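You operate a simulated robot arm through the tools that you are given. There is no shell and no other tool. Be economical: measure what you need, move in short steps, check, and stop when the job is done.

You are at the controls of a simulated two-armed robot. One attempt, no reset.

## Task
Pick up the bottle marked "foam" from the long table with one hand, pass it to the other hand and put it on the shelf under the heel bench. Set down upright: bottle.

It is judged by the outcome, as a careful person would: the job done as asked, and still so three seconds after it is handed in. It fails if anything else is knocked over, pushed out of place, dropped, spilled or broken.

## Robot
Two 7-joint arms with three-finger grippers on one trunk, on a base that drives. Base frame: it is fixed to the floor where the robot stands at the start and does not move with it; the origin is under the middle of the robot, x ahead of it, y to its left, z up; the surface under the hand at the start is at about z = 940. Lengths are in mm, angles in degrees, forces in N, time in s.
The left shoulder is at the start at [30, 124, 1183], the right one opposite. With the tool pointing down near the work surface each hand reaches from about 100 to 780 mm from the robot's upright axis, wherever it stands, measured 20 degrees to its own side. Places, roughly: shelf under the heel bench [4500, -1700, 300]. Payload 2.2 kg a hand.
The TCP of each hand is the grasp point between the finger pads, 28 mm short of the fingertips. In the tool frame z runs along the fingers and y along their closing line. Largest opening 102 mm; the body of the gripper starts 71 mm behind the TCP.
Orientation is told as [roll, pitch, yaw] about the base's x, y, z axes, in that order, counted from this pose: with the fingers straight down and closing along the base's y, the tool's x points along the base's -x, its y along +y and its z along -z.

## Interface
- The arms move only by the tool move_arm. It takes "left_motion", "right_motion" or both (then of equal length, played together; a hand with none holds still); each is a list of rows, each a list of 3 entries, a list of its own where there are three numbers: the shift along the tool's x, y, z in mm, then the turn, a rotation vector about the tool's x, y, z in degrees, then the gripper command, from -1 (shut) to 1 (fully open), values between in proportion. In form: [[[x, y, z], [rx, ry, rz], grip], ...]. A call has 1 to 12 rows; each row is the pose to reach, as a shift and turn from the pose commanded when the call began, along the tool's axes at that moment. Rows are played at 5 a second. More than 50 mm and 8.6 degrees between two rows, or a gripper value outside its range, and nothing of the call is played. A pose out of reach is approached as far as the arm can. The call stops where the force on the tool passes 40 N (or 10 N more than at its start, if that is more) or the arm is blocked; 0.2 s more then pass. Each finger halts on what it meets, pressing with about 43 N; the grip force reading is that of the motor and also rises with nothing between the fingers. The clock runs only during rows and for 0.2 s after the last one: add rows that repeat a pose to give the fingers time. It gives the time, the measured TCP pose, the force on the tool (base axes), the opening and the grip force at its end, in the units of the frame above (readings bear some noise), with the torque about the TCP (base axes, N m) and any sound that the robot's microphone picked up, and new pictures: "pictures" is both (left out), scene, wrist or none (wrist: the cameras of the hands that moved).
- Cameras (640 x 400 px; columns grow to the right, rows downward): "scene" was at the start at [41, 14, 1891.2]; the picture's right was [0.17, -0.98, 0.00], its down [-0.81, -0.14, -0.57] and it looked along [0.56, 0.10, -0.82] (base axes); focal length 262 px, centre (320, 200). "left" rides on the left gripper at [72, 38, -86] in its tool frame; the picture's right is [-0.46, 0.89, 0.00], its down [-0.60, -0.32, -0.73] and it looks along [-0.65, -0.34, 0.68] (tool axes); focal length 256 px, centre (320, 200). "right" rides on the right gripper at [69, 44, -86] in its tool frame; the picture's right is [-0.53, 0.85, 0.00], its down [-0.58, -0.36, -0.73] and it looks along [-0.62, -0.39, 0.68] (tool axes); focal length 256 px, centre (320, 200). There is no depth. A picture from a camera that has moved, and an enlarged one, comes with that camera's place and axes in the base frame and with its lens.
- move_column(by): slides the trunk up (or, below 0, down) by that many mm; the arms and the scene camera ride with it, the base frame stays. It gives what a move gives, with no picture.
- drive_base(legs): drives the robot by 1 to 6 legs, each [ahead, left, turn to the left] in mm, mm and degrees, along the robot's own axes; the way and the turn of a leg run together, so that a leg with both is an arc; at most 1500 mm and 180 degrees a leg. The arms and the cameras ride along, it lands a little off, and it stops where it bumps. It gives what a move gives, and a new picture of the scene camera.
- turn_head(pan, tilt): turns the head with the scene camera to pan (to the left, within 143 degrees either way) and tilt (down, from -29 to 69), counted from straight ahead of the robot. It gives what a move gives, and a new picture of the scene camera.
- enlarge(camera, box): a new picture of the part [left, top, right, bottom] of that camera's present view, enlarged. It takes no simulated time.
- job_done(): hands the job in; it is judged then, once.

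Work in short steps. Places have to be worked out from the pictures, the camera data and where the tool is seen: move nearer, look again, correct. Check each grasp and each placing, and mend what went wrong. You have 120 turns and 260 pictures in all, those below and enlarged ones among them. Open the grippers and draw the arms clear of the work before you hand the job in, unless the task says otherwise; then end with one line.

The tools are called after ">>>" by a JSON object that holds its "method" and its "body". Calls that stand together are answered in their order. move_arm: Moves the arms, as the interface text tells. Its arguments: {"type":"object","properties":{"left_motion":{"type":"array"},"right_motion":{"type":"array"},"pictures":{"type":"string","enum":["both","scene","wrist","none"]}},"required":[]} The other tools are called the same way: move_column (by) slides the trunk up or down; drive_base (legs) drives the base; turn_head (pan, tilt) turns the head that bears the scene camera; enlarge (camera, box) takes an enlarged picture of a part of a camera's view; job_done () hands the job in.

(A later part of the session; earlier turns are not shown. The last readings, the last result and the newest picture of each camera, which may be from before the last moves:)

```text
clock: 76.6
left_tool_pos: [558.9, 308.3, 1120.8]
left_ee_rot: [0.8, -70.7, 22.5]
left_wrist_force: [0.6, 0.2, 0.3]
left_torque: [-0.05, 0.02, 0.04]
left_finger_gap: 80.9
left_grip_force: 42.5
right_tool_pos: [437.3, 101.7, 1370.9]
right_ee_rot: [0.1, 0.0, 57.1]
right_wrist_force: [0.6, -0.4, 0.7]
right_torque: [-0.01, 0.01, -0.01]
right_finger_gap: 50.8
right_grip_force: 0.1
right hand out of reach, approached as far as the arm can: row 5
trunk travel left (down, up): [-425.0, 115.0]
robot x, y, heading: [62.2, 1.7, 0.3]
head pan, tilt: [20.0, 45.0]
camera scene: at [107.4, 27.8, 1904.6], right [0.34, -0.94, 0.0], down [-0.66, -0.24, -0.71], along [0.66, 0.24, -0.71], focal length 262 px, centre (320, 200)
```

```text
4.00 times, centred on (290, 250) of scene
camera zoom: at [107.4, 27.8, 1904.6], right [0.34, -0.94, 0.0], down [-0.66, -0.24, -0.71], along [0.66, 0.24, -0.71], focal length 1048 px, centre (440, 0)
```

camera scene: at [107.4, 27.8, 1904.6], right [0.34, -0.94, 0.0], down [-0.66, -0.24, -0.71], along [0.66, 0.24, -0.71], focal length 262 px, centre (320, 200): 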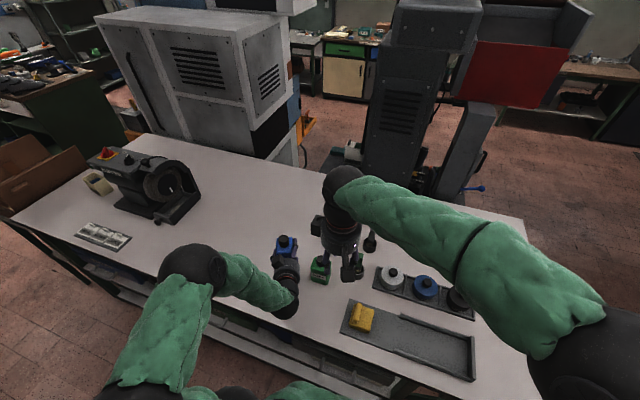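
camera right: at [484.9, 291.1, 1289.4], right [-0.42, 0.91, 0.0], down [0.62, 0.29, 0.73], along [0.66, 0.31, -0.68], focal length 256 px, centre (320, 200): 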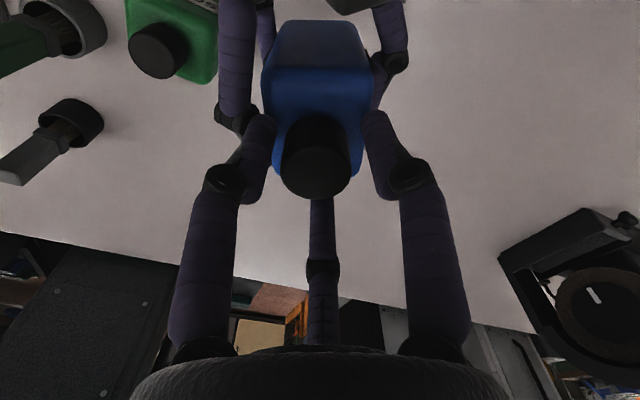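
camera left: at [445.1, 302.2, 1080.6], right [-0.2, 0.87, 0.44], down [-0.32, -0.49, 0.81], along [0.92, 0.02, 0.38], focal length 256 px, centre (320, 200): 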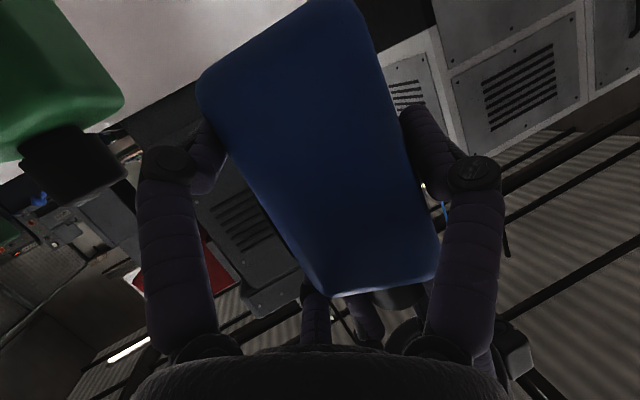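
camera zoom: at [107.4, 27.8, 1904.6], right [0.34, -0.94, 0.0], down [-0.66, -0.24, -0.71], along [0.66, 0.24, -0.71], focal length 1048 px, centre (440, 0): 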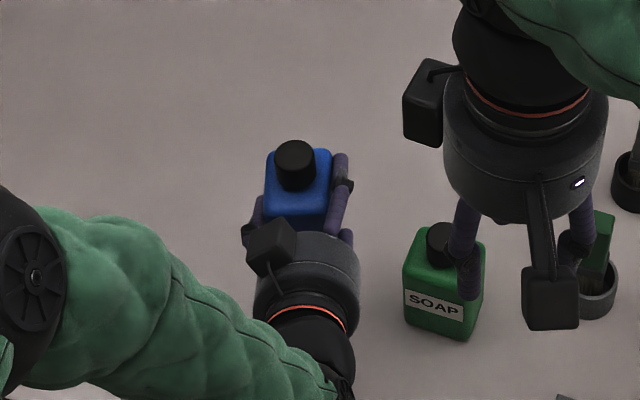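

Hand-over complete: the left hand holds the bottle upright. Raising the trunk and tucking the right arm for the drive.

>>> {"method": "move_column", "body": {"by": 100}}

>>> {"method": "move_arm", "body": {"right_motion": [[[36, -8, 0], [0, 0, 0], 0], [[73, -17, 0], [0, 0, 0], 0], [[109, -25, 0], [0, 0, 0], 0], [[146, -34, 0], [0, 0, 0], 0], [[182, -42, 0], [0, 0, 0], 0], [[218, -51, 0], [0, 0, 0], 0], [[255, -59, 0], [0, 0, 0], 0], [[291, -68, 0], [0, 0, 0], 0], [[328, -76, 0], [0, 0, 0], 0], [[364, -85, 0], [0, 0, 0], 0], [[364, -85, 0], [0, 0, 0], 0]], "pictures": "scene"}}

>>> {"method": "turn_head", "body": {"pan": -70, "tilt": 30}}

```text
clock: 78.0
left_tool_pos: [557.9, 308.4, 1221.1]
left_ee_rot: [0.7, -70.7, 22.7]
left_wrist_force: [0.8, -0.6, -4.4]
left_torque: [-0.06, -0.01, -0.01]
left_finger_gap: 81.0
left_grip_force: 42.8
right_tool_pos: [437.6, 103.8, 1470.5]
right_ee_rot: [0.1, 0.0, 57.1]
right_wrist_force: [0.6, -0.4, -0.4]
right_torque: [0.01, -0.01, -0.03]
right_finger_gap: 51.1
right_grip_force: 0.0
trunk travel left (down, up): [-525.0, 15.0]
robot x, y, heading: [60.5, -4.0, 0.2]
head pan, tilt: [20.0, 45.0]
```

```text
clock: 80.3
left_tool_pos: [558.1, 309.7, 1220.3]
left_ee_rot: [0.6, -70.5, 22.7]
left_wrist_force: [0.0, 0.0, -3.8]
left_torque: [-0.07, 0.01, 0.01]
left_finger_gap: 80.6
left_grip_force: 43.5
right_tool_pos: [313.4, -247.9, 1471.5]
right_ee_rot: [0.1, 0.1, 57.0]
right_wrist_force: [-0.9, -0.8, 0.0]
right_torque: [0.01, 0.04, -0.03]
right_finger_gap: 50.8
right_grip_force: 0.0
trunk travel left (down, up): [-525.0, 15.0]
robot x, y, heading: [61.6, -2.4, -0.2]
head pan, tilt: [20.0, 45.0]
camera scene: at [107.7, 29.9, 2004.6], right [0.34, -0.94, 0.0], down [-0.66, -0.24, -0.71], along [0.66, 0.24, -0.71], focal length 262 px, centre (320, 200)
```

scene: 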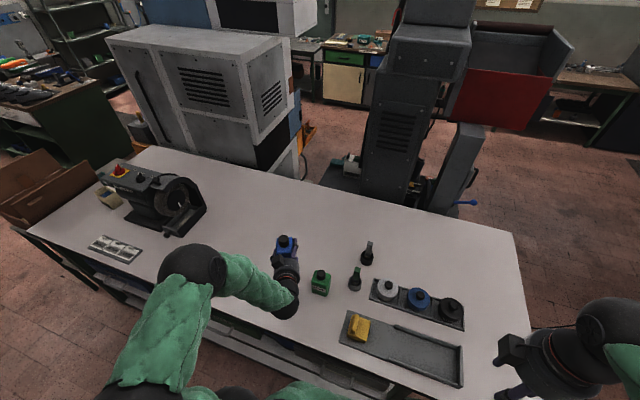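

```text
clock: 82.0
left_tool_pos: [558.3, 308.8, 1221.5]
left_ee_rot: [0.6, -70.6, 22.6]
left_wrist_force: [0.9, 0.4, -3.8]
left_torque: [-0.05, -0.01, 0.01]
left_finger_gap: 80.9
left_grip_force: 42.9
right_tool_pos: [312.1, -250.3, 1473.7]
right_ee_rot: [0.1, 0.0, 57.1]
right_wrist_force: [0.4, -0.3, 0.8]
right_torque: [-0.02, -0.03, 0.0]
right_finger_gap: 51.0
right_grip_force: 0.1
trunk travel left (down, up): [-525.0, 15.0]
robot x, y, heading: [64.2, 1.4, -0.1]
head pan, tilt: [-70.0, 30.0]
camera scene: at [61.6, -83.4, 2027.2], right [-0.94, -0.34, 0.0], down [-0.17, 0.47, -0.87], along [0.3, -0.81, -0.5], focal length 262 px, centre (320, 200)
```

scene: 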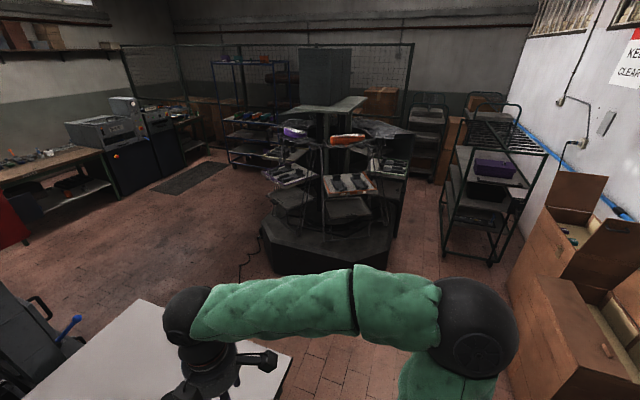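

The corridor between the table end (y ≈ −600) and the rack platform (y ≈ −1800) is clear. Driving back a little, sideways right, then ahead.

>>> {"method": "drive_base", "body": {"legs": [[-150, 0, 0], [0, -1090, 0]]}}

>>> {"method": "turn_head", "body": {"pan": 0, "tilt": 30}}

```text
clock: 88.6
left_tool_pos: [416.0, -787.6, 1221.7]
left_ee_rot: [0.5, -70.7, 23.1]
left_wrist_force: [-0.1, 0.0, -3.2]
left_torque: [-0.05, 0.0, -0.01]
left_finger_gap: 80.6
left_grip_force: 43.2
right_tool_pos: [174.9, -1347.6, 1471.6]
right_ee_rot: [0.0, 0.0, 57.7]
right_wrist_force: [0.0, 0.0, 0.6]
right_torque: [0.02, 0.03, 0.0]
right_finger_gap: 50.9
right_grip_force: 0.0
trunk travel left (down, up): [-525.0, 15.0]
robot x, y, heading: [-81.9, -1101.3, 0.4]
head pan, tilt: [-70.0, 30.0]
camera scene: at [-76.9, -1183.5, 2027.2], right [-0.94, -0.35, 0.0], down [-0.18, 0.47, -0.87], along [0.3, -0.81, -0.5], focal length 262 px, centre (320, 200)
```

scene: 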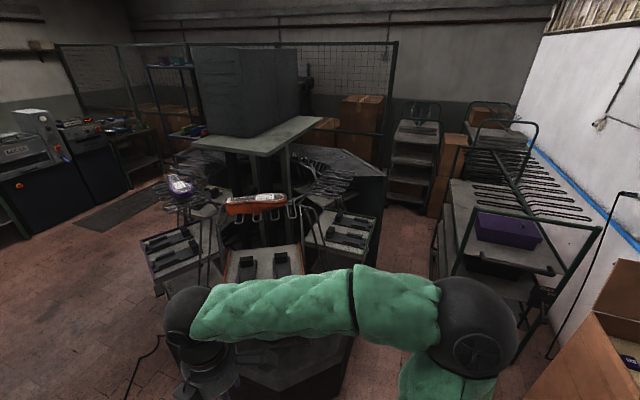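

```text
clock: 90.0
left_tool_pos: [416.2, -786.3, 1221.1]
left_ee_rot: [0.6, -70.6, 23.1]
left_wrist_force: [0.6, -0.6, -4.7]
left_torque: [-0.02, -0.02, 0.03]
left_finger_gap: 80.8
left_grip_force: 42.6
right_tool_pos: [174.8, -1346.5, 1472.4]
right_ee_rot: [0.2, 0.0, 57.7]
right_wrist_force: [0.5, 0.0, 0.0]
right_torque: [0.01, -0.01, 0.0]
right_finger_gap: 51.2
right_grip_force: 0.2
trunk travel left (down, up): [-525.0, 15.0]
robot x, y, heading: [-80.3, -1101.7, 0.7]
head pan, tilt: [0.0, 30.0]
camera scene: at [-18.2, -1098.0, 2027.2], right [0.01, -1.0, 0.0], down [-0.5, 0.0, -0.87], along [0.87, 0.01, -0.5], focal length 262 px, centre (320, 200)
```

scene: 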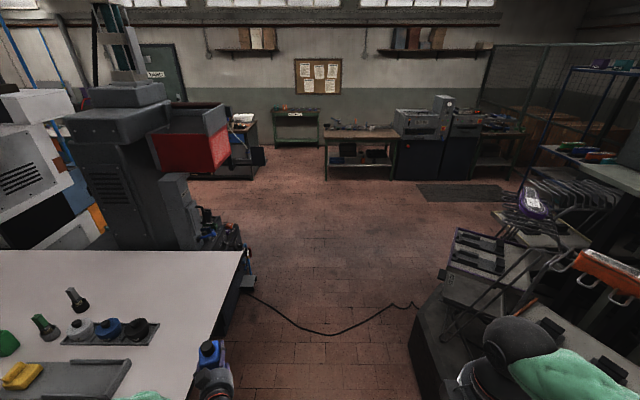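

Path ahead is clear; keeping slightly left (y ≈ −1045), I drive ahead.

>>> {"method": "drive_base", "body": {"legs": [[0, 55, -0.7], [1500, 0, 0], [1000, 0, 0]]}}

```text
clock: 97.0
left_tool_pos: [1816.7, -713.8, 1211.0]
left_ee_rot: [0.4, -69.2, 24.3]
left_wrist_force: [0.6, 0.1, -4.5]
left_torque: [-0.03, -0.03, 0.0]
left_finger_gap: 81.8
left_grip_force: 42.7
right_tool_pos: [1592.8, -1272.8, 1472.4]
right_ee_rot: [0.1, -0.1, 58.5]
right_wrist_force: [0.2, -0.5, 0.3]
right_torque: [0.01, 0.06, -0.02]
right_finger_gap: 50.9
right_grip_force: 0.1
trunk travel left (down, up): [-525.0, 15.0]
robot x, y, heading: [1332.5, -1030.9, 1.5]
head pan, tilt: [0.0, 30.0]
stopped in leg 2: the force on the tool passed its limit at 74 N (the readings are from after the stop); the commanded pose is now the measured one
camera scene: at [1395.8, -1027.8, 2027.2], right [0.03, -1.0, 0.0], down [-0.5, -0.01, -0.87], along [0.87, 0.02, -0.5], focal length 262 px, centre (320, 200)
```

scene: 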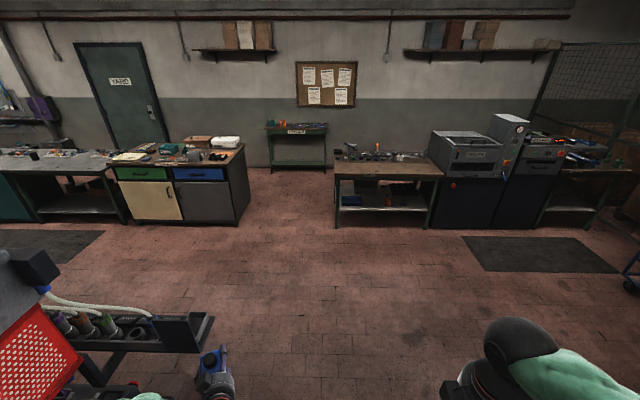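

The left hand bumped something (machine tray on the left). I look closely before moving.

>>> {"method": "enlarge", "body": {"camera": "scene", "box": [0, 240, 256, 400]}}

>>> {"method": "enlarge", "body": {"camera": "left", "box": [0, 0, 640, 400]}}

>>> {"method": "turn_head", "body": {"pan": 40, "tilt": 45}}

```text
2.50 times, centred on (128, 320) of scene
camera zoom: at [1395.8, -1027.8, 2027.2], right [0.03, -1.0, 0.0], down [-0.5, -0.01, -0.87], along [0.87, 0.02, -0.5], focal length 655 px, centre (800, -100)
```

zoom: 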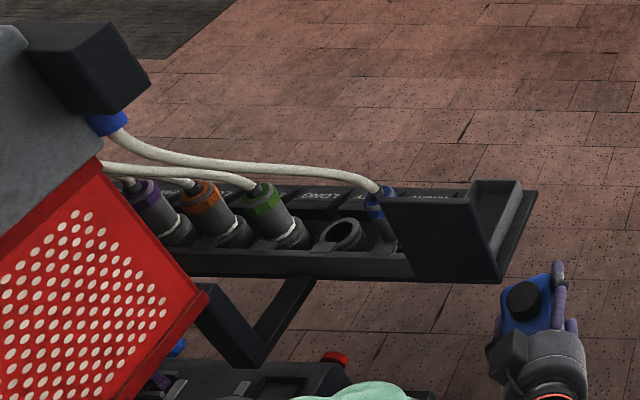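

```text
1.00 times, centred on (320, 200) of left (not enlarged: the box is as wide or as high as the picture)
camera zoom: at [1703.1, -722.7, 1174.2], right [-0.22, 0.87, 0.44], down [-0.29, -0.49, 0.82], along [0.93, 0.05, 0.36], focal length 256 px, centre (320, 200)
```

zoom: 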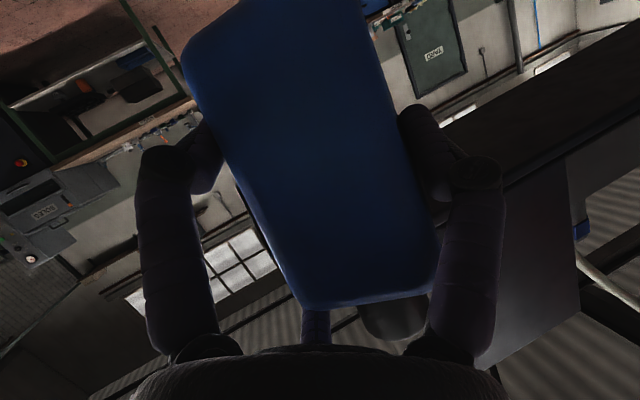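

```text
clock: 98.1
left_tool_pos: [1816.4, -712.8, 1212.1]
left_ee_rot: [0.3, -69.3, 24.4]
left_wrist_force: [0.1, 0.4, -4.0]
left_torque: [-0.05, -0.04, -0.02]
left_finger_gap: 81.7
left_grip_force: 43.5
right_tool_pos: [1593.1, -1272.5, 1473.6]
right_ee_rot: [0.1, 0.0, 58.5]
right_wrist_force: [-0.2, -0.6, 0.8]
right_torque: [-0.02, -0.05, 0.01]
right_finger_gap: 50.9
right_grip_force: 0.1
trunk travel left (down, up): [-525.0, 15.0]
robot x, y, heading: [1336.7, -1031.6, 1.4]
head pan, tilt: [40.0, 45.0]
camera scene: at [1365.8, -975.2, 2004.6], right [0.66, -0.75, 0.0], down [-0.53, -0.47, -0.71], along [0.53, 0.47, -0.71], focal length 262 px, centre (320, 200)
```

scene: 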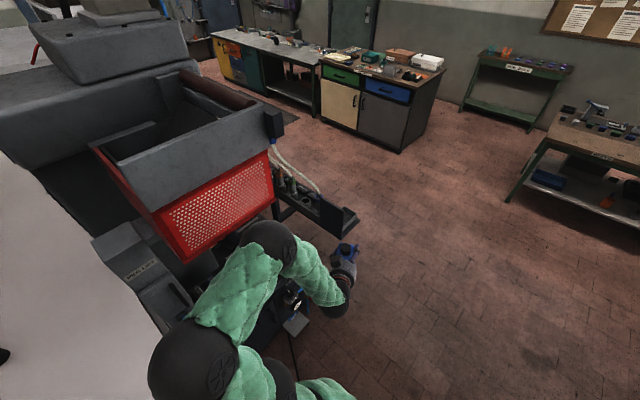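

>>> {"method": "enlarge", "body": {"camera": "scene", "box": [200, 120, 400, 320]}}

```text
2.00 times, centred on (300, 220) of scene
camera zoom: at [1365.8, -975.2, 2004.6], right [0.66, -0.75, 0.0], down [-0.53, -0.47, -0.71], along [0.53, 0.47, -0.71], focal length 524 px, centre (360, 160)
```

zoom: 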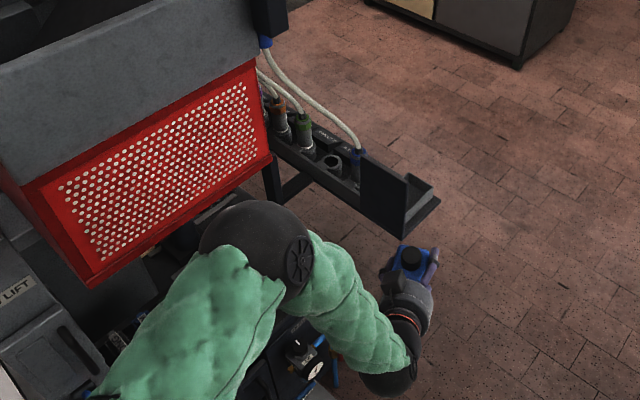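

The left finger/bottle grazed the end of the press's side tray (y ≈ −640). I back off 180 mm and shift 160 mm right to pass clear.

>>> {"method": "drive_base", "body": {"legs": [[-180, 0, 0], [0, -165, -1.4]]}}

>>> {"method": "enlarge", "body": {"camera": "scene", "box": [300, 140, 500, 300]}}

>>> {"method": "enlarge", "body": {"camera": "left", "box": [0, 0, 640, 400]}}

```text
clock: 100.6
left_tool_pos: [1648.2, -886.9, 1210.4]
left_ee_rot: [0.2, -69.2, 23.0]
left_wrist_force: [0.1, -0.6, -4.6]
left_torque: [-0.04, -0.03, 0.01]
left_finger_gap: 81.5
left_grip_force: 43.2
right_tool_pos: [1408.8, -1441.9, 1472.2]
right_ee_rot: [0.0, 0.0, 57.0]
right_wrist_force: [0.2, -0.2, -0.3]
right_torque: [0.02, -0.02, -0.01]
right_finger_gap: 50.8
right_grip_force: 0.0
trunk travel left (down, up): [-525.0, 15.0]
robot x, y, heading: [1155.2, -1195.2, 0.1]
head pan, tilt: [40.0, 45.0]
camera scene: at [1190.8, -1138.1, 2004.5], right [0.64, -0.77, 0.0], down [-0.54, -0.46, -0.71], along [0.54, 0.45, -0.71], focal length 262 px, centre (320, 200)
```

scene: 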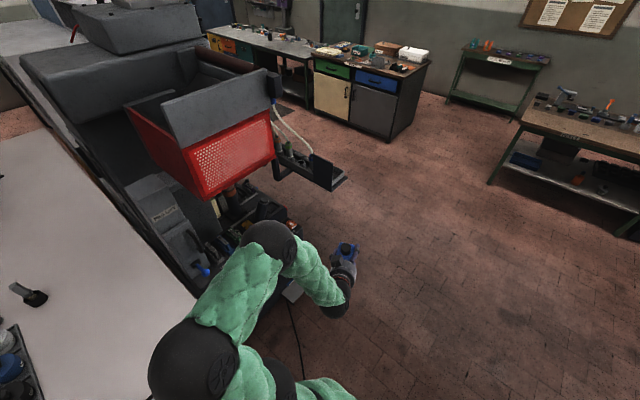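

```text
2.50 times, centred on (400, 220) of scene
camera zoom: at [1190.8, -1138.1, 2004.5], right [0.64, -0.77, 0.0], down [-0.54, -0.46, -0.71], along [0.54, 0.45, -0.71], focal length 655 px, centre (120, 150)
```

zoom: 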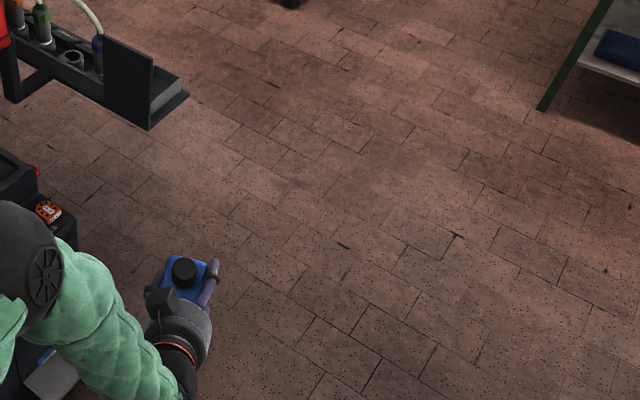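

```text
1.00 times, centred on (320, 200) of left (not enlarged: the box is as wide or as high as the picture)
camera zoom: at [1534.8, -894.3, 1174.2], right [-0.2, 0.88, 0.44], down [-0.31, -0.48, 0.82], along [0.93, 0.03, 0.36], focal length 256 px, centre (320, 200)
```

zoom: 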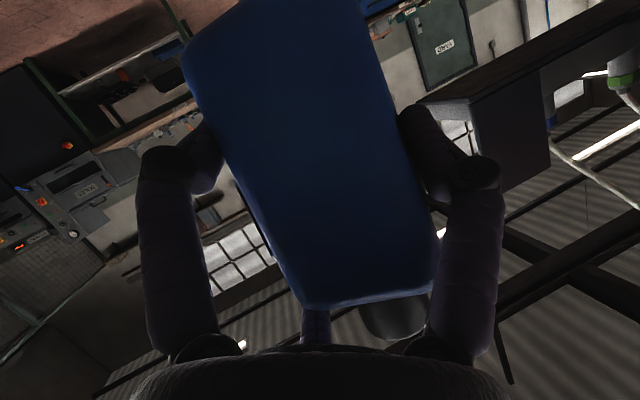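

Bottle still held; pushed slightly toward the palm. Driving ahead at y ≈ −1195.

>>> {"method": "drive_base", "body": {"legs": [[1000, 0, 0], [950, 0, 0]]}}

>>> {"method": "turn_head", "body": {"pan": -25, "tilt": 45}}

```text
clock: 110.6
left_tool_pos: [3661.0, -918.0, 1212.2]
left_ee_rot: [0.3, -69.3, 21.8]
left_wrist_force: [-0.4, -0.4, -4.0]
left_torque: [-0.02, -0.07, 0.01]
left_finger_gap: 81.1
left_grip_force: 43.0
right_tool_pos: [3414.2, -1466.8, 1472.2]
right_ee_rot: [0.1, 0.0, 55.9]
right_wrist_force: [-0.5, 0.5, -0.3]
right_torque: [-0.04, 0.0, 0.01]
right_finger_gap: 50.9
right_grip_force: 0.2
trunk travel left (down, up): [-525.0, 15.0]
robot x, y, heading: [3166.9, -1213.1, -1.2]
head pan, tilt: [40.0, 45.0]
camera scene: at [3199.5, -1159.9, 2004.6], right [0.63, -0.78, 0.0], down [-0.55, -0.44, -0.71], along [0.55, 0.44, -0.71], focal length 262 px, centre (320, 200)
```

scene: 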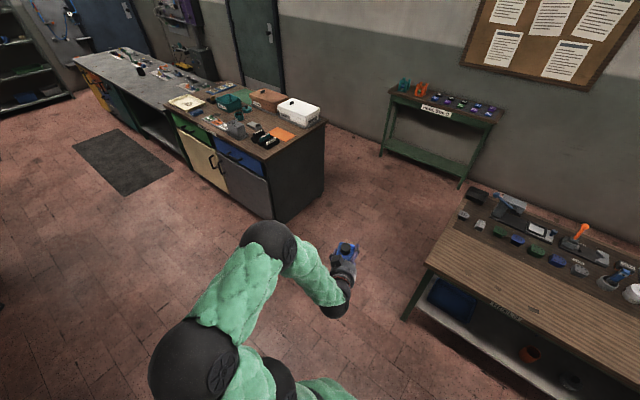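

```text
clock: 112.0
left_tool_pos: [3661.8, -917.8, 1211.3]
left_ee_rot: [0.3, -69.3, 21.8]
left_wrist_force: [0.1, 0.0, -3.6]
left_torque: [-0.07, -0.02, -0.02]
left_finger_gap: 80.9
left_grip_force: 43.1
right_tool_pos: [3412.2, -1468.8, 1472.2]
right_ee_rot: [0.1, 0.0, 55.9]
right_wrist_force: [0.5, -0.5, -0.9]
right_torque: [-0.01, -0.01, -0.02]
right_finger_gap: 51.4
right_grip_force: 0.1
trunk travel left (down, up): [-525.0, 15.0]
robot x, y, heading: [3169.2, -1213.8, -1.2]
head pan, tilt: [-25.0, 45.0]
camera scene: at [3209.2, -1246.6, 2004.6], right [-0.44, -0.9, 0.0], down [-0.64, 0.31, -0.71], along [0.63, -0.31, -0.71], focal length 262 px, centre (320, 200)
```

scene: 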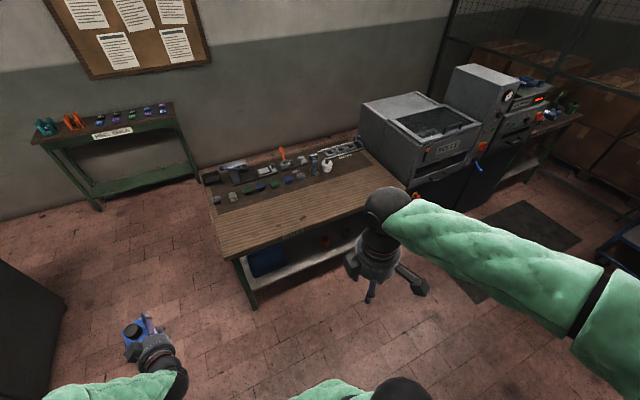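

Lowering the trunk for a view under the bench top and sidestepping right toward the bench middle.

>>> {"method": "drive_base", "body": {"legs": [[0, -450, 1.2]]}}

>>> {"method": "move_column", "body": {"by": -520}}

>>> {"method": "turn_head", "body": {"pan": 0, "tilt": 35}}

```text
clock: 114.7
left_tool_pos: [3651.5, -1353.3, 1212.7]
left_ee_rot: [0.3, -69.4, 23.4]
left_wrist_force: [-1.0, -0.4, -3.8]
left_torque: [-0.03, -0.02, 0.0]
left_finger_gap: 81.2
left_grip_force: 42.7
right_tool_pos: [3416.6, -1909.5, 1472.4]
right_ee_rot: [0.1, 0.0, 57.5]
right_wrist_force: [-0.3, -0.4, 0.5]
right_torque: [-0.05, 0.0, 0.0]
right_finger_gap: 51.0
right_grip_force: 0.1
trunk travel left (down, up): [-525.0, 15.0]
robot x, y, heading: [3161.9, -1660.5, 0.4]
head pan, tilt: [-25.0, 45.0]
camera scene: at [3207.2, -1693.9, 2004.6], right [-0.42, -0.91, 0.0], down [-0.64, 0.29, -0.71], along [0.64, -0.29, -0.71], focal length 262 px, centre (320, 200)
```

scene: 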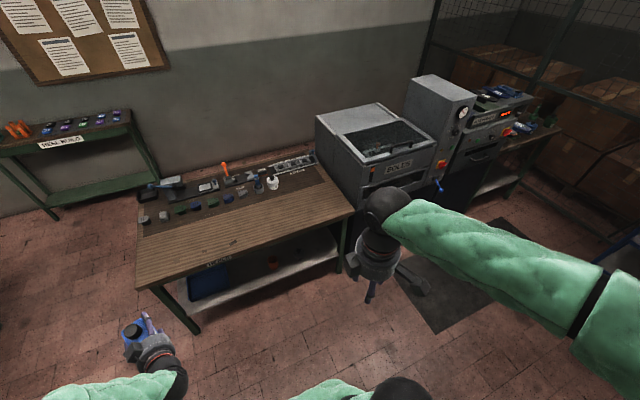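

```text
refused: -520 is not a number from -400 to 400
```

```text
clock: 115.6
left_tool_pos: [3650.8, -1353.0, 1211.5]
left_ee_rot: [0.3, -69.2, 23.4]
left_wrist_force: [0.3, -1.3, -3.6]
left_torque: [-0.06, 0.0, -0.02]
left_finger_gap: 81.4
left_grip_force: 43.0
right_tool_pos: [3415.7, -1908.7, 1473.5]
right_ee_rot: [0.1, 0.0, 57.4]
right_wrist_force: [0.2, 0.6, 0.6]
right_torque: [0.04, -0.02, 0.02]
right_finger_gap: 51.0
right_grip_force: 0.1
trunk travel left (down, up): [-525.0, 15.0]
robot x, y, heading: [3164.0, -1660.3, 0.4]
head pan, tilt: [0.0, 35.0]
camera scene: at [3221.2, -1659.3, 2019.4], right [0.01, -1.0, 0.0], down [-0.57, 0.0, -0.82], along [0.82, 0.0, -0.57], focal length 262 px, centre (320, 200)
```

scene: 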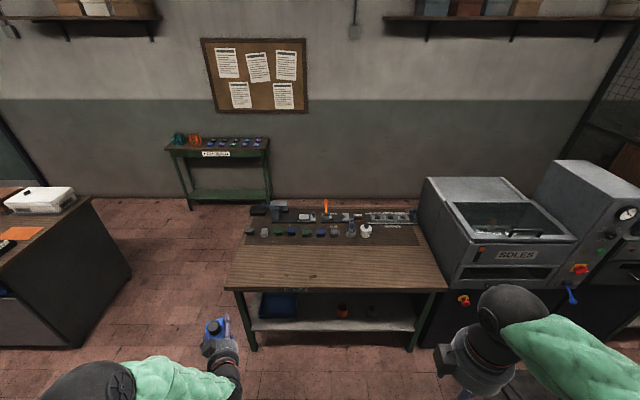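

>>> {"method": "move_column", "body": {"by": -400}}

>>> {"method": "turn_head", "body": {"pan": -3, "tilt": 33}}

>>> {"method": "enlarge", "body": {"camera": "scene", "box": [200, 150, 480, 325]}}

```text
clock: 119.4
left_tool_pos: [3650.2, -1352.8, 811.7]
left_ee_rot: [0.3, -69.4, 23.4]
left_wrist_force: [-0.4, 0.1, -4.5]
left_torque: [-0.03, -0.02, 0.01]
left_finger_gap: 80.9
left_grip_force: 42.9
right_tool_pos: [3416.5, -1909.0, 1073.3]
right_ee_rot: [0.2, 0.0, 57.4]
right_wrist_force: [0.1, -0.7, 0.0]
right_torque: [0.01, -0.01, 0.03]
right_finger_gap: 51.2
right_grip_force: 0.1
trunk travel left (down, up): [-125.0, 415.0]
robot x, y, heading: [3164.1, -1657.9, 0.6]
head pan, tilt: [0.0, 35.0]
```

```text
clock: 120.0
left_tool_pos: [3650.4, -1352.5, 811.7]
left_ee_rot: [0.2, -69.2, 23.4]
left_wrist_force: [0.1, -0.9, -4.0]
left_torque: [-0.02, -0.03, -0.04]
left_finger_gap: 80.9
left_grip_force: 42.9
right_tool_pos: [3414.9, -1909.0, 1072.0]
right_ee_rot: [0.1, 0.0, 57.4]
right_wrist_force: [-0.4, 0.6, -0.9]
right_torque: [0.01, 0.03, 0.01]
right_finger_gap: 50.8
right_grip_force: 0.0
trunk travel left (down, up): [-125.0, 415.0]
robot x, y, heading: [3162.0, -1662.1, 0.2]
head pan, tilt: [-3.0, 33.0]
camera scene: at [3222.1, -1664.5, 1622.5], right [-0.05, -1.0, 0.0], down [-0.54, 0.02, -0.84], along [0.84, -0.04, -0.55], focal length 262 px, centre (320, 200)
```

scene: 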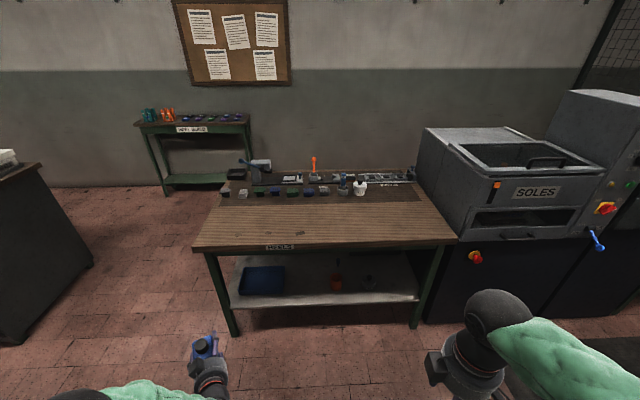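

```text
2.29 times, centred on (340, 238) of scene
camera zoom: at [3222.1, -1664.5, 1622.5], right [-0.05, -1.0, 0.0], down [-0.54, 0.02, -0.84], along [0.84, -0.04, -0.55], focal length 599 px, centre (274, 114)
```

zoom: 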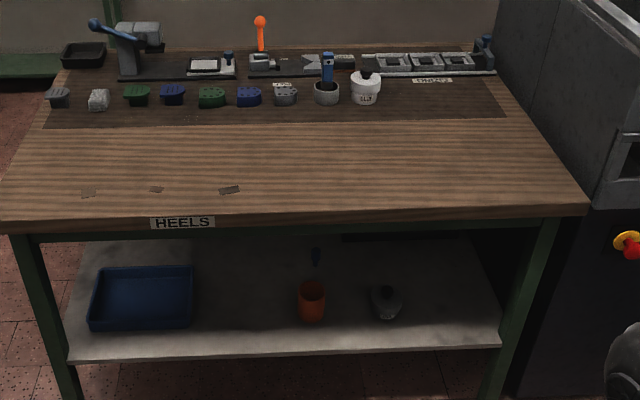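

Shelf front edge ≈ x 4155; there's a 270 mm wide free gap between the blue bin and the orange cup, centred y ≈ −1643. I check the bottle's tilt in the hand first.

>>> {"method": "move_column", "body": {"by": -120}}

>>> {"method": "turn_head", "body": {"pan": 32, "tilt": 50}}

>>> {"method": "enlarge", "body": {"camera": "scene", "box": [280, 150, 400, 250]}}

>>> {"method": "enlarge", "body": {"camera": "left", "box": [0, 0, 640, 400]}}

```text
clock: 121.5
left_tool_pos: [3651.4, -1352.6, 692.6]
left_ee_rot: [0.3, -69.2, 23.3]
left_wrist_force: [-0.5, 0.0, -4.2]
left_torque: [-0.04, -0.05, -0.05]
left_finger_gap: 81.0
left_grip_force: 42.8
right_tool_pos: [3416.1, -1909.9, 954.1]
right_ee_rot: [0.0, -0.1, 57.4]
right_wrist_force: [0.1, -0.4, 0.3]
right_torque: [0.0, -0.01, 0.0]
right_finger_gap: 50.8
right_grip_force: 0.0
trunk travel left (down, up): [-5.0, 535.0]
robot x, y, heading: [3159.8, -1660.7, 0.5]
head pan, tilt: [-3.0, 33.0]
```

```text
clock: 122.5
left_tool_pos: [3650.1, -1353.2, 691.9]
left_ee_rot: [0.3, -69.4, 23.5]
left_wrist_force: [0.0, -0.2, -4.0]
left_torque: [-0.03, -0.04, 0.03]
left_finger_gap: 80.8
left_grip_force: 42.9
right_tool_pos: [3416.9, -1910.4, 953.6]
right_ee_rot: [0.1, -0.1, 57.3]
right_wrist_force: [-0.6, 0.6, -1.0]
right_torque: [-0.02, -0.01, -0.03]
right_finger_gap: 51.0
right_grip_force: 0.1
trunk travel left (down, up): [-5.0, 535.0]
robot x, y, heading: [3163.2, -1660.7, 0.3]
head pan, tilt: [32.0, 50.0]
camera scene: at [3198.1, -1619.3, 1477.7], right [0.53, -0.85, 0.0], down [-0.65, -0.41, -0.64], along [0.54, 0.34, -0.77], focal length 262 px, centre (320, 200)
```

scene: 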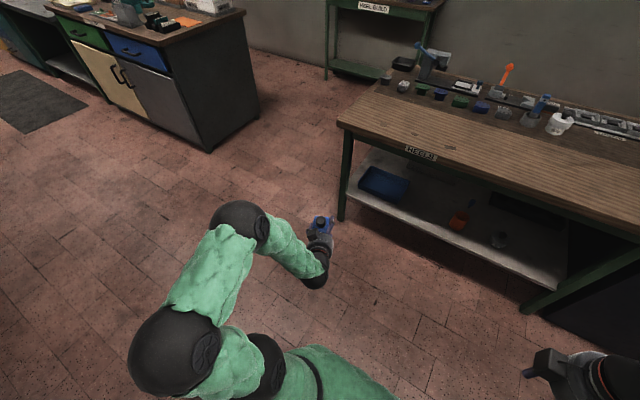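

```text
4.00 times, centred on (340, 200) of scene
camera zoom: at [3198.1, -1619.3, 1477.7], right [0.53, -0.85, 0.0], down [-0.65, -0.41, -0.64], along [0.54, 0.34, -0.77], focal length 1048 px, centre (240, 200)
```

zoom: 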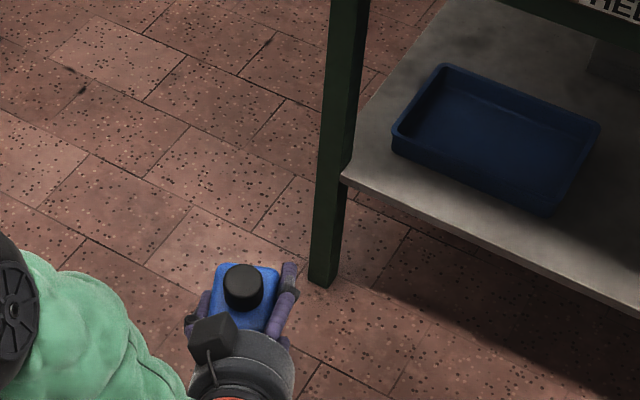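

```text
1.00 times, centred on (320, 200) of left (not enlarged: the box is as wide or as high as the picture)
camera zoom: at [3537.6, -1360.8, 654.6], right [-0.2, 0.88, 0.44], down [-0.3, -0.48, 0.82], along [0.93, 0.04, 0.36], focal length 256 px, centre (320, 200)
```

zoom: 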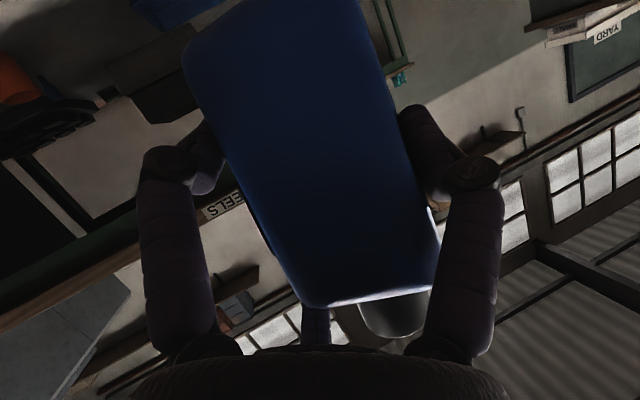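

Leg/shelf front is at x ≈ 4158, shelf top z ≈ 290. The bottle leans back only a few degrees. Now lowering the left hand ~300 mm (clear floor here) keeping its orientation.

>>> {"method": "move_arm", "body": {"left_motion": [[[24, 0, 9], [0, 0, 0], -1], [[48, 0, 18], [0, 0, 0], -1], [[72, 0, 27], [0, 0, 0], -1], [[96, 0, 36], [0, 0, 0], -1], [[120, 0, 45], [0, 0, 0], -1], [[144, 0, 54], [0, 0, 0], -1], [[168, 0, 63.5], [0, 0, 0], -1], [[192, 0, 72.5], [0, 0, 0], -1], [[216, 0, 81.5], [0, 0, 0], -1], [[240, 0, 90.5], [0, 0, 0], -1], [[264, 0, 99.5], [0, 0, 0], -1], [[287, 0, 108.5], [0, 0, 0], -1]]}}

```text
clock: 125.1
left_tool_pos: [3650.6, -1353.5, 382.8]
left_ee_rot: [0.4, -69.4, 23.4]
left_wrist_force: [0.4, 0.3, -3.4]
left_torque: [-0.06, -0.01, -0.04]
left_finger_gap: 80.7
left_grip_force: 42.7
right_tool_pos: [3416.1, -1908.9, 952.8]
right_ee_rot: [0.0, 0.0, 57.4]
right_wrist_force: [0.7, 0.1, -0.9]
right_torque: [-0.03, 0.0, 0.02]
right_finger_gap: 51.0
right_grip_force: 0.1
trunk travel left (down, up): [-5.0, 535.0]
robot x, y, heading: [3164.3, -1661.4, 0.3]
head pan, tilt: [32.0, 50.0]
camera scene: at [3198.2, -1619.1, 1477.7], right [0.54, -0.84, 0.0], down [-0.65, -0.41, -0.64], along [0.54, 0.34, -0.77], focal length 262 px, centre (320, 200)
camera left: at [3537.8, -1360.6, 346.1], right [-0.2, 0.88, 0.44], down [-0.3, -0.48, 0.82], along [0.93, 0.04, 0.36], focal length 256 px, centre (320, 200)
```

scene: 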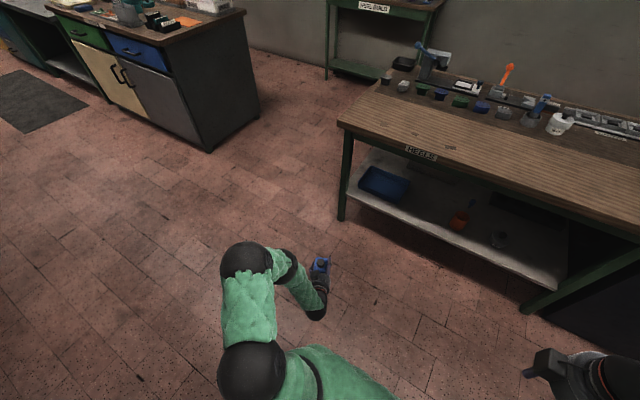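
left: 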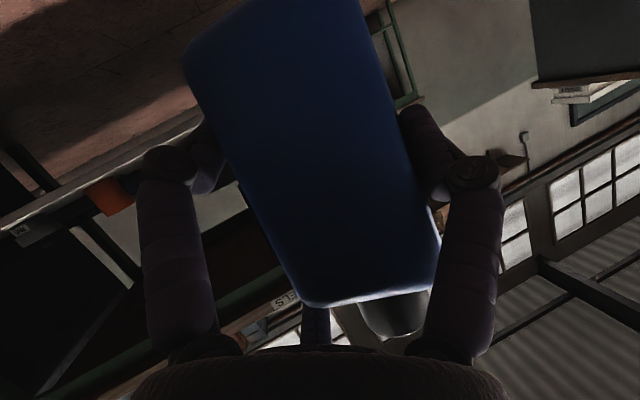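

Driving right 300 and ahead 480, then checking before going under the bench edge.

>>> {"method": "drive_base", "body": {"legs": [[0, -300, -0.3], [400, 0, 0]]}}

>>> {"method": "turn_head", "body": {"pan": 20, "tilt": 45}}

>>> {"method": "enlarge", "body": {"camera": "scene", "box": [230, 130, 430, 280]}}

```text
clock: 129.3
left_tool_pos: [4058.7, -1665.4, 384.0]
left_ee_rot: [0.4, -69.3, 22.7]
left_wrist_force: [0.4, -0.5, -3.9]
left_torque: [-0.03, -0.02, 0.01]
left_finger_gap: 80.9
left_grip_force: 43.4
right_tool_pos: [3817.4, -2220.1, 953.1]
right_ee_rot: [0.2, 0.0, 56.7]
right_wrist_force: [-0.2, 0.3, 0.2]
right_torque: [0.02, 0.0, 0.02]
right_finger_gap: 51.0
right_grip_force: 0.0
trunk travel left (down, up): [-5.0, 535.0]
robot x, y, heading: [3566.2, -1969.2, -0.3]
head pan, tilt: [32.0, 50.0]
camera scene: at [3601.6, -1925.8, 1477.7], right [0.52, -0.85, 0.0], down [-0.65, -0.4, -0.64], along [0.55, 0.34, -0.77], focal length 262 px, centre (320, 200)
```

scene: 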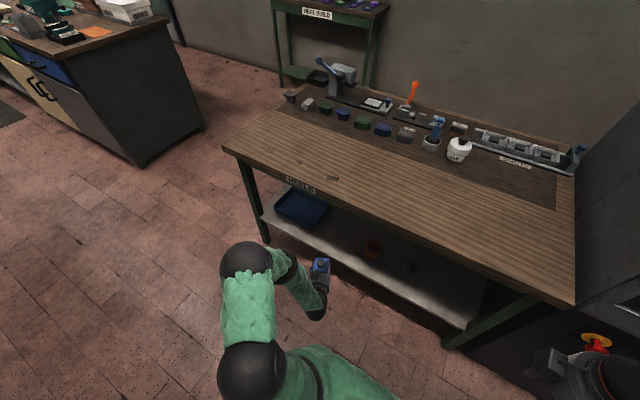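

```text
clock: 130.0
left_tool_pos: [4057.9, -1665.0, 381.9]
left_ee_rot: [0.3, -69.3, 22.6]
left_wrist_force: [-0.4, 0.8, -3.8]
left_torque: [-0.06, -0.02, 0.0]
left_finger_gap: 80.7
left_grip_force: 43.1
right_tool_pos: [3814.8, -2218.6, 952.9]
right_ee_rot: [0.1, 0.1, 56.7]
right_wrist_force: [0.0, -0.1, 0.2]
right_torque: [-0.01, -0.05, 0.0]
right_finger_gap: 51.1
right_grip_force: 0.0
trunk travel left (down, up): [-5.0, 535.0]
robot x, y, heading: [3570.7, -1965.5, -0.1]
head pan, tilt: [20.0, 45.0]
camera scene: at [3612.4, -1938.8, 1484.6], right [0.34, -0.94, 0.0], down [-0.67, -0.24, -0.71], along [0.67, 0.24, -0.71], focal length 262 px, centre (320, 200)
```

scene: 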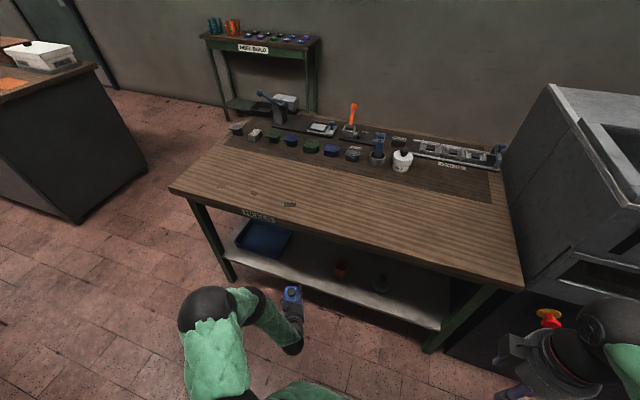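

```text
2.67 times, centred on (330, 205) of scene
camera zoom: at [3612.4, -1938.8, 1484.6], right [0.34, -0.94, 0.0], down [-0.67, -0.24, -0.71], along [0.67, 0.24, -0.71], focal length 698 px, centre (293, 187)
```

zoom: 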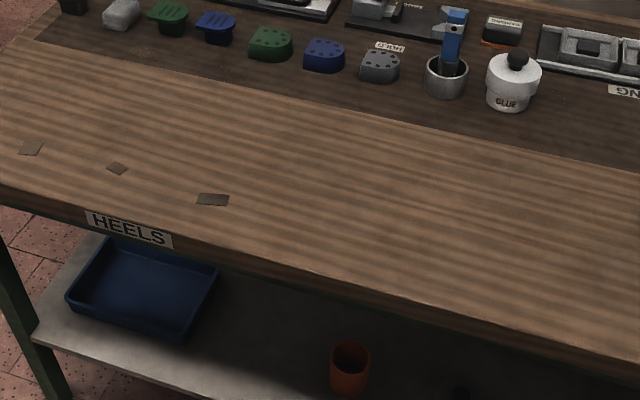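

>>> {"method": "enlarge", "body": {"camera": "scene", "box": [220, 220, 420, 345]}}

```text
3.20 times, centred on (320, 282) of scene
camera zoom: at [3612.4, -1938.8, 1484.6], right [0.34, -0.94, 0.0], down [-0.67, -0.24, -0.71], along [0.67, 0.24, -0.71], focal length 838 px, centre (320, -64)
```

zoom: 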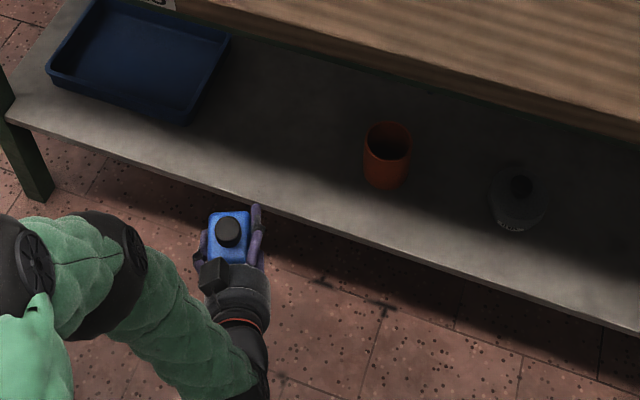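

The scene view indicates the cap is ~19 mm back of where it should be, i.e. a backward lean of about 6–8°. I tilt the hand 6° to right the bottle and re-measure.

>>> {"method": "move_arm", "body": {"left_motion": [[[0, 0, 0], [0, 2, 0], -1], [[0, 0, 0], [0, 4, 0], -1], [[0, 0, 0], [0, 6, 0], -1], [[0, 0, 0], [0, 6, 0], -1]], "pictures": "wrist"}}

>>> {"method": "enlarge", "body": {"camera": "scene", "box": [260, 270, 332, 315]}}

>>> {"method": "enlarge", "body": {"camera": "left", "box": [160, 0, 480, 200]}}

```text
clock: 131.0
left_tool_pos: [4057.0, -1666.3, 383.3]
left_ee_rot: [0.2, -63.2, 22.9]
left_wrist_force: [0.1, 1.3, -4.0]
left_torque: [0.0, -0.06, 0.03]
left_finger_gap: 80.8
left_grip_force: 42.7
right_tool_pos: [3815.7, -2218.7, 951.2]
right_ee_rot: [0.1, 0.0, 56.7]
right_wrist_force: [-0.5, 0.5, -0.6]
right_torque: [-0.01, 0.0, 0.0]
right_finger_gap: 51.0
right_grip_force: 0.0
trunk travel left (down, up): [-5.0, 535.0]
robot x, y, heading: [3565.7, -1966.9, -0.5]
head pan, tilt: [20.0, 45.0]
camera left: at [3941.4, -1673.4, 358.1], right [-0.15, 0.9, 0.42], down [-0.23, -0.44, 0.87], along [0.96, 0.04, 0.27], focal length 256 px, centre (320, 200)
```

left: 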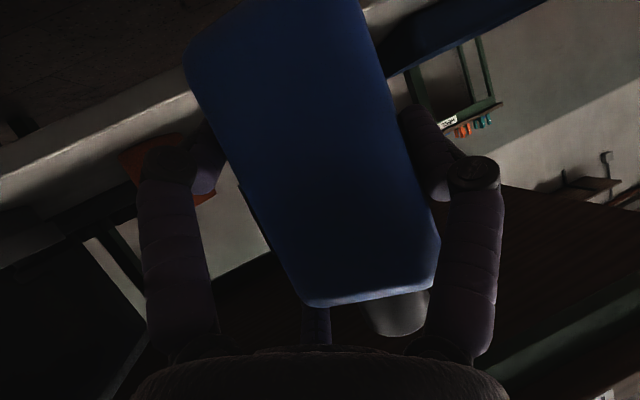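

```text
8.89 times, centred on (296, 292) of scene
camera zoom: at [3612.4, -1938.9, 1484.6], right [0.34, -0.94, 0.0], down [-0.67, -0.24, -0.71], along [0.67, 0.24, -0.71], focal length 2328 px, centre (533, -622)
```

zoom: 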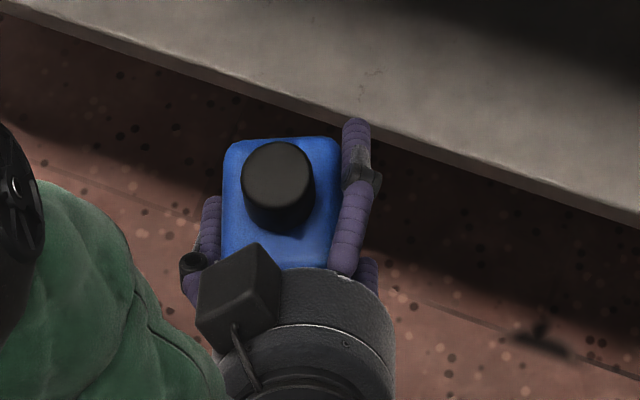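

```text
2.00 times, centred on (320, 100) of left
camera zoom: at [3941.4, -1673.4, 358.1], right [-0.15, 0.9, 0.42], down [-0.23, -0.44, 0.87], along [0.96, 0.04, 0.27], focal length 512 px, centre (320, 400)
```

zoom: 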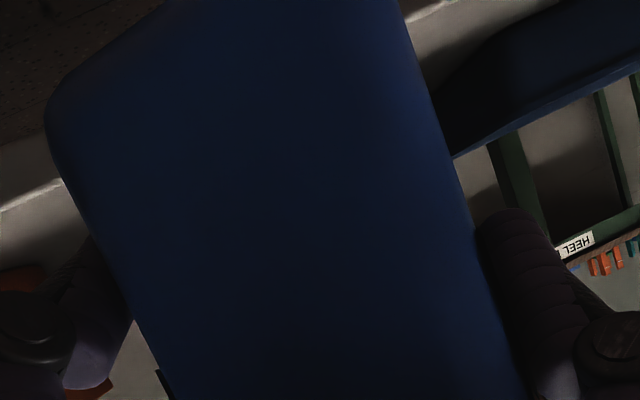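

Now the bottle is upright within ~2° (edge vanishing point matches vertical). Bottle centre is at ≈(4044, −1661); I drive 195 ahead and 20 left to bring it over the shelf gap.

>>> {"method": "drive_base", "body": {"legs": [[195, 20, 0.4]]}}

>>> {"method": "enlarge", "body": {"camera": "scene", "box": [220, 230, 420, 355]}}

>>> {"method": "enlarge", "body": {"camera": "left", "box": [0, 0, 640, 400]}}

```text
clock: 132.6
left_tool_pos: [4246.6, -1643.0, 384.0]
left_ee_rot: [0.3, -63.2, 23.2]
left_wrist_force: [0.4, -0.4, -5.1]
left_torque: [-0.04, -0.01, 0.04]
left_finger_gap: 81.1
left_grip_force: 42.8
right_tool_pos: [4008.8, -2196.0, 952.8]
right_ee_rot: [0.2, 0.1, 57.0]
right_wrist_force: [-0.2, 1.1, -0.5]
right_torque: [0.01, 0.0, 0.03]
right_finger_gap: 50.5
right_grip_force: 0.0
trunk travel left (down, up): [-5.0, 535.0]
robot x, y, heading: [3756.7, -1948.1, 0.2]
head pan, tilt: [20.0, 45.0]
camera scene: at [3804.0, -1918.6, 1484.6], right [0.34, -0.94, 0.0], down [-0.66, -0.24, -0.71], along [0.66, 0.24, -0.71], focal length 262 px, centre (320, 200)
```

scene: 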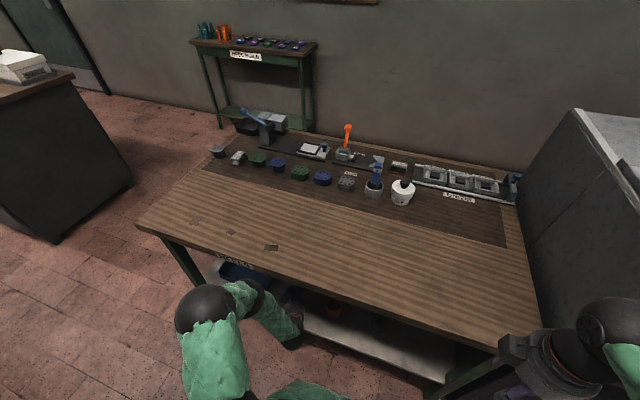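

```text
3.20 times, centred on (320, 292) of scene
camera zoom: at [3804.0, -1918.6, 1484.6], right [0.34, -0.94, 0.0], down [-0.66, -0.24, -0.71], along [0.66, 0.24, -0.71], focal length 838 px, centre (320, -96)
```

zoom: 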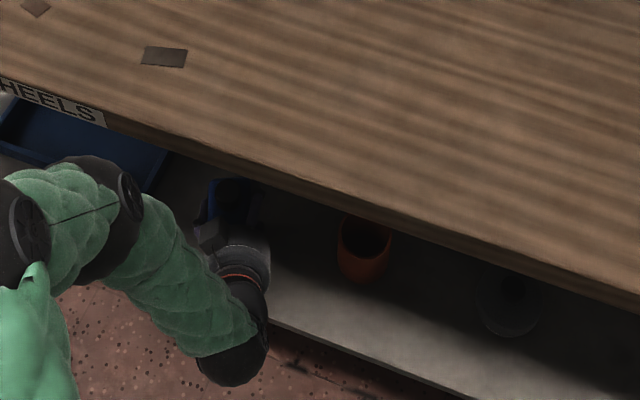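

```text
1.00 times, centred on (320, 200) of left (not enlarged: the box is as wide or as high as the picture)
camera zoom: at [4130.7, -1651.0, 357.8], right [-0.16, 0.9, 0.42], down [-0.22, -0.44, 0.87], along [0.96, 0.04, 0.27], focal length 256 px, centre (320, 200)
```

zoom: 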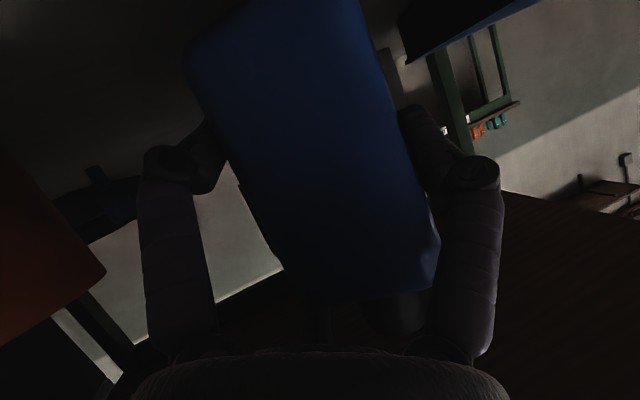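

Over the shelf gap with clearance on both sides. Lowering 26 mm, then I'll continue in small steps until contact.

>>> {"method": "move_arm", "body": {"left_motion": [[[7, 0, 3.5], [0, 0, 0], -1], [[14, 0, 7], [0, 0, 0], -1], [[19.6, 0, 9.9], [0, 0, 0], -1], [[23.2, 0, 11.7], [0, 0, 0], -1], [[23.2, 0, 11.7], [0, 0, 0], -1]], "pictures": "none"}}

```text
clock: 133.8
left_tool_pos: [4249.3, -1640.5, 361.3]
left_ee_rot: [0.5, -63.8, 22.9]
left_wrist_force: [7.8, -3.4, 26.6]
left_torque: [-0.4, 0.69, 0.03]
left_finger_gap: 80.9
left_grip_force: 43.0
right_tool_pos: [4008.5, -2198.1, 951.2]
right_ee_rot: [0.0, -0.1, 57.1]
right_wrist_force: [-0.4, -0.3, -0.1]
right_torque: [-0.04, 0.01, 0.04]
right_finger_gap: 50.9
right_grip_force: 0.1
trunk travel left (down, up): [-5.0, 535.0]
robot x, y, heading: [3757.7, -1952.0, -0.1]
head pan, tilt: [20.0, 45.0]
```

Contact on the bottle's rear bottom edge (torque indicates 45 mm behind the TCP): it still leans back slightly. I rotate 3° more forward and lower a touch.

>>> {"method": "move_arm", "body": {"left_motion": [[[0, 0, 0], [0, 1.5, 0], -1], [[0, 0, 0], [0, 3, 0], -1], [[1.5, 0, 0.8], [0, 3, 0], -1], [[1.5, 0, 0.8], [0, 3, 0], -1]], "pictures": "none"}}

```text
clock: 134.8
left_tool_pos: [4250.3, -1637.8, 361.0]
left_ee_rot: [0.5, -61.4, 23.0]
left_wrist_force: [-1.2, -0.7, 10.6]
left_torque: [-0.19, -0.51, -0.05]
left_finger_gap: 80.7
left_grip_force: 43.2
right_tool_pos: [4008.4, -2197.7, 951.6]
right_ee_rot: [0.1, -0.2, 57.2]
right_wrist_force: [-0.5, 0.6, -0.2]
right_torque: [0.01, 0.0, 0.01]
right_finger_gap: 50.8
right_grip_force: 0.1
trunk travel left (down, up): [-5.0, 535.0]
robot x, y, heading: [3753.6, -1945.7, -0.0]
head pan, tilt: [20.0, 45.0]
stopped in row 4 (left hand): the force on the tool passed its limit at 40 N (the readings are from after the stop); the commanded pose is now the measured one
```

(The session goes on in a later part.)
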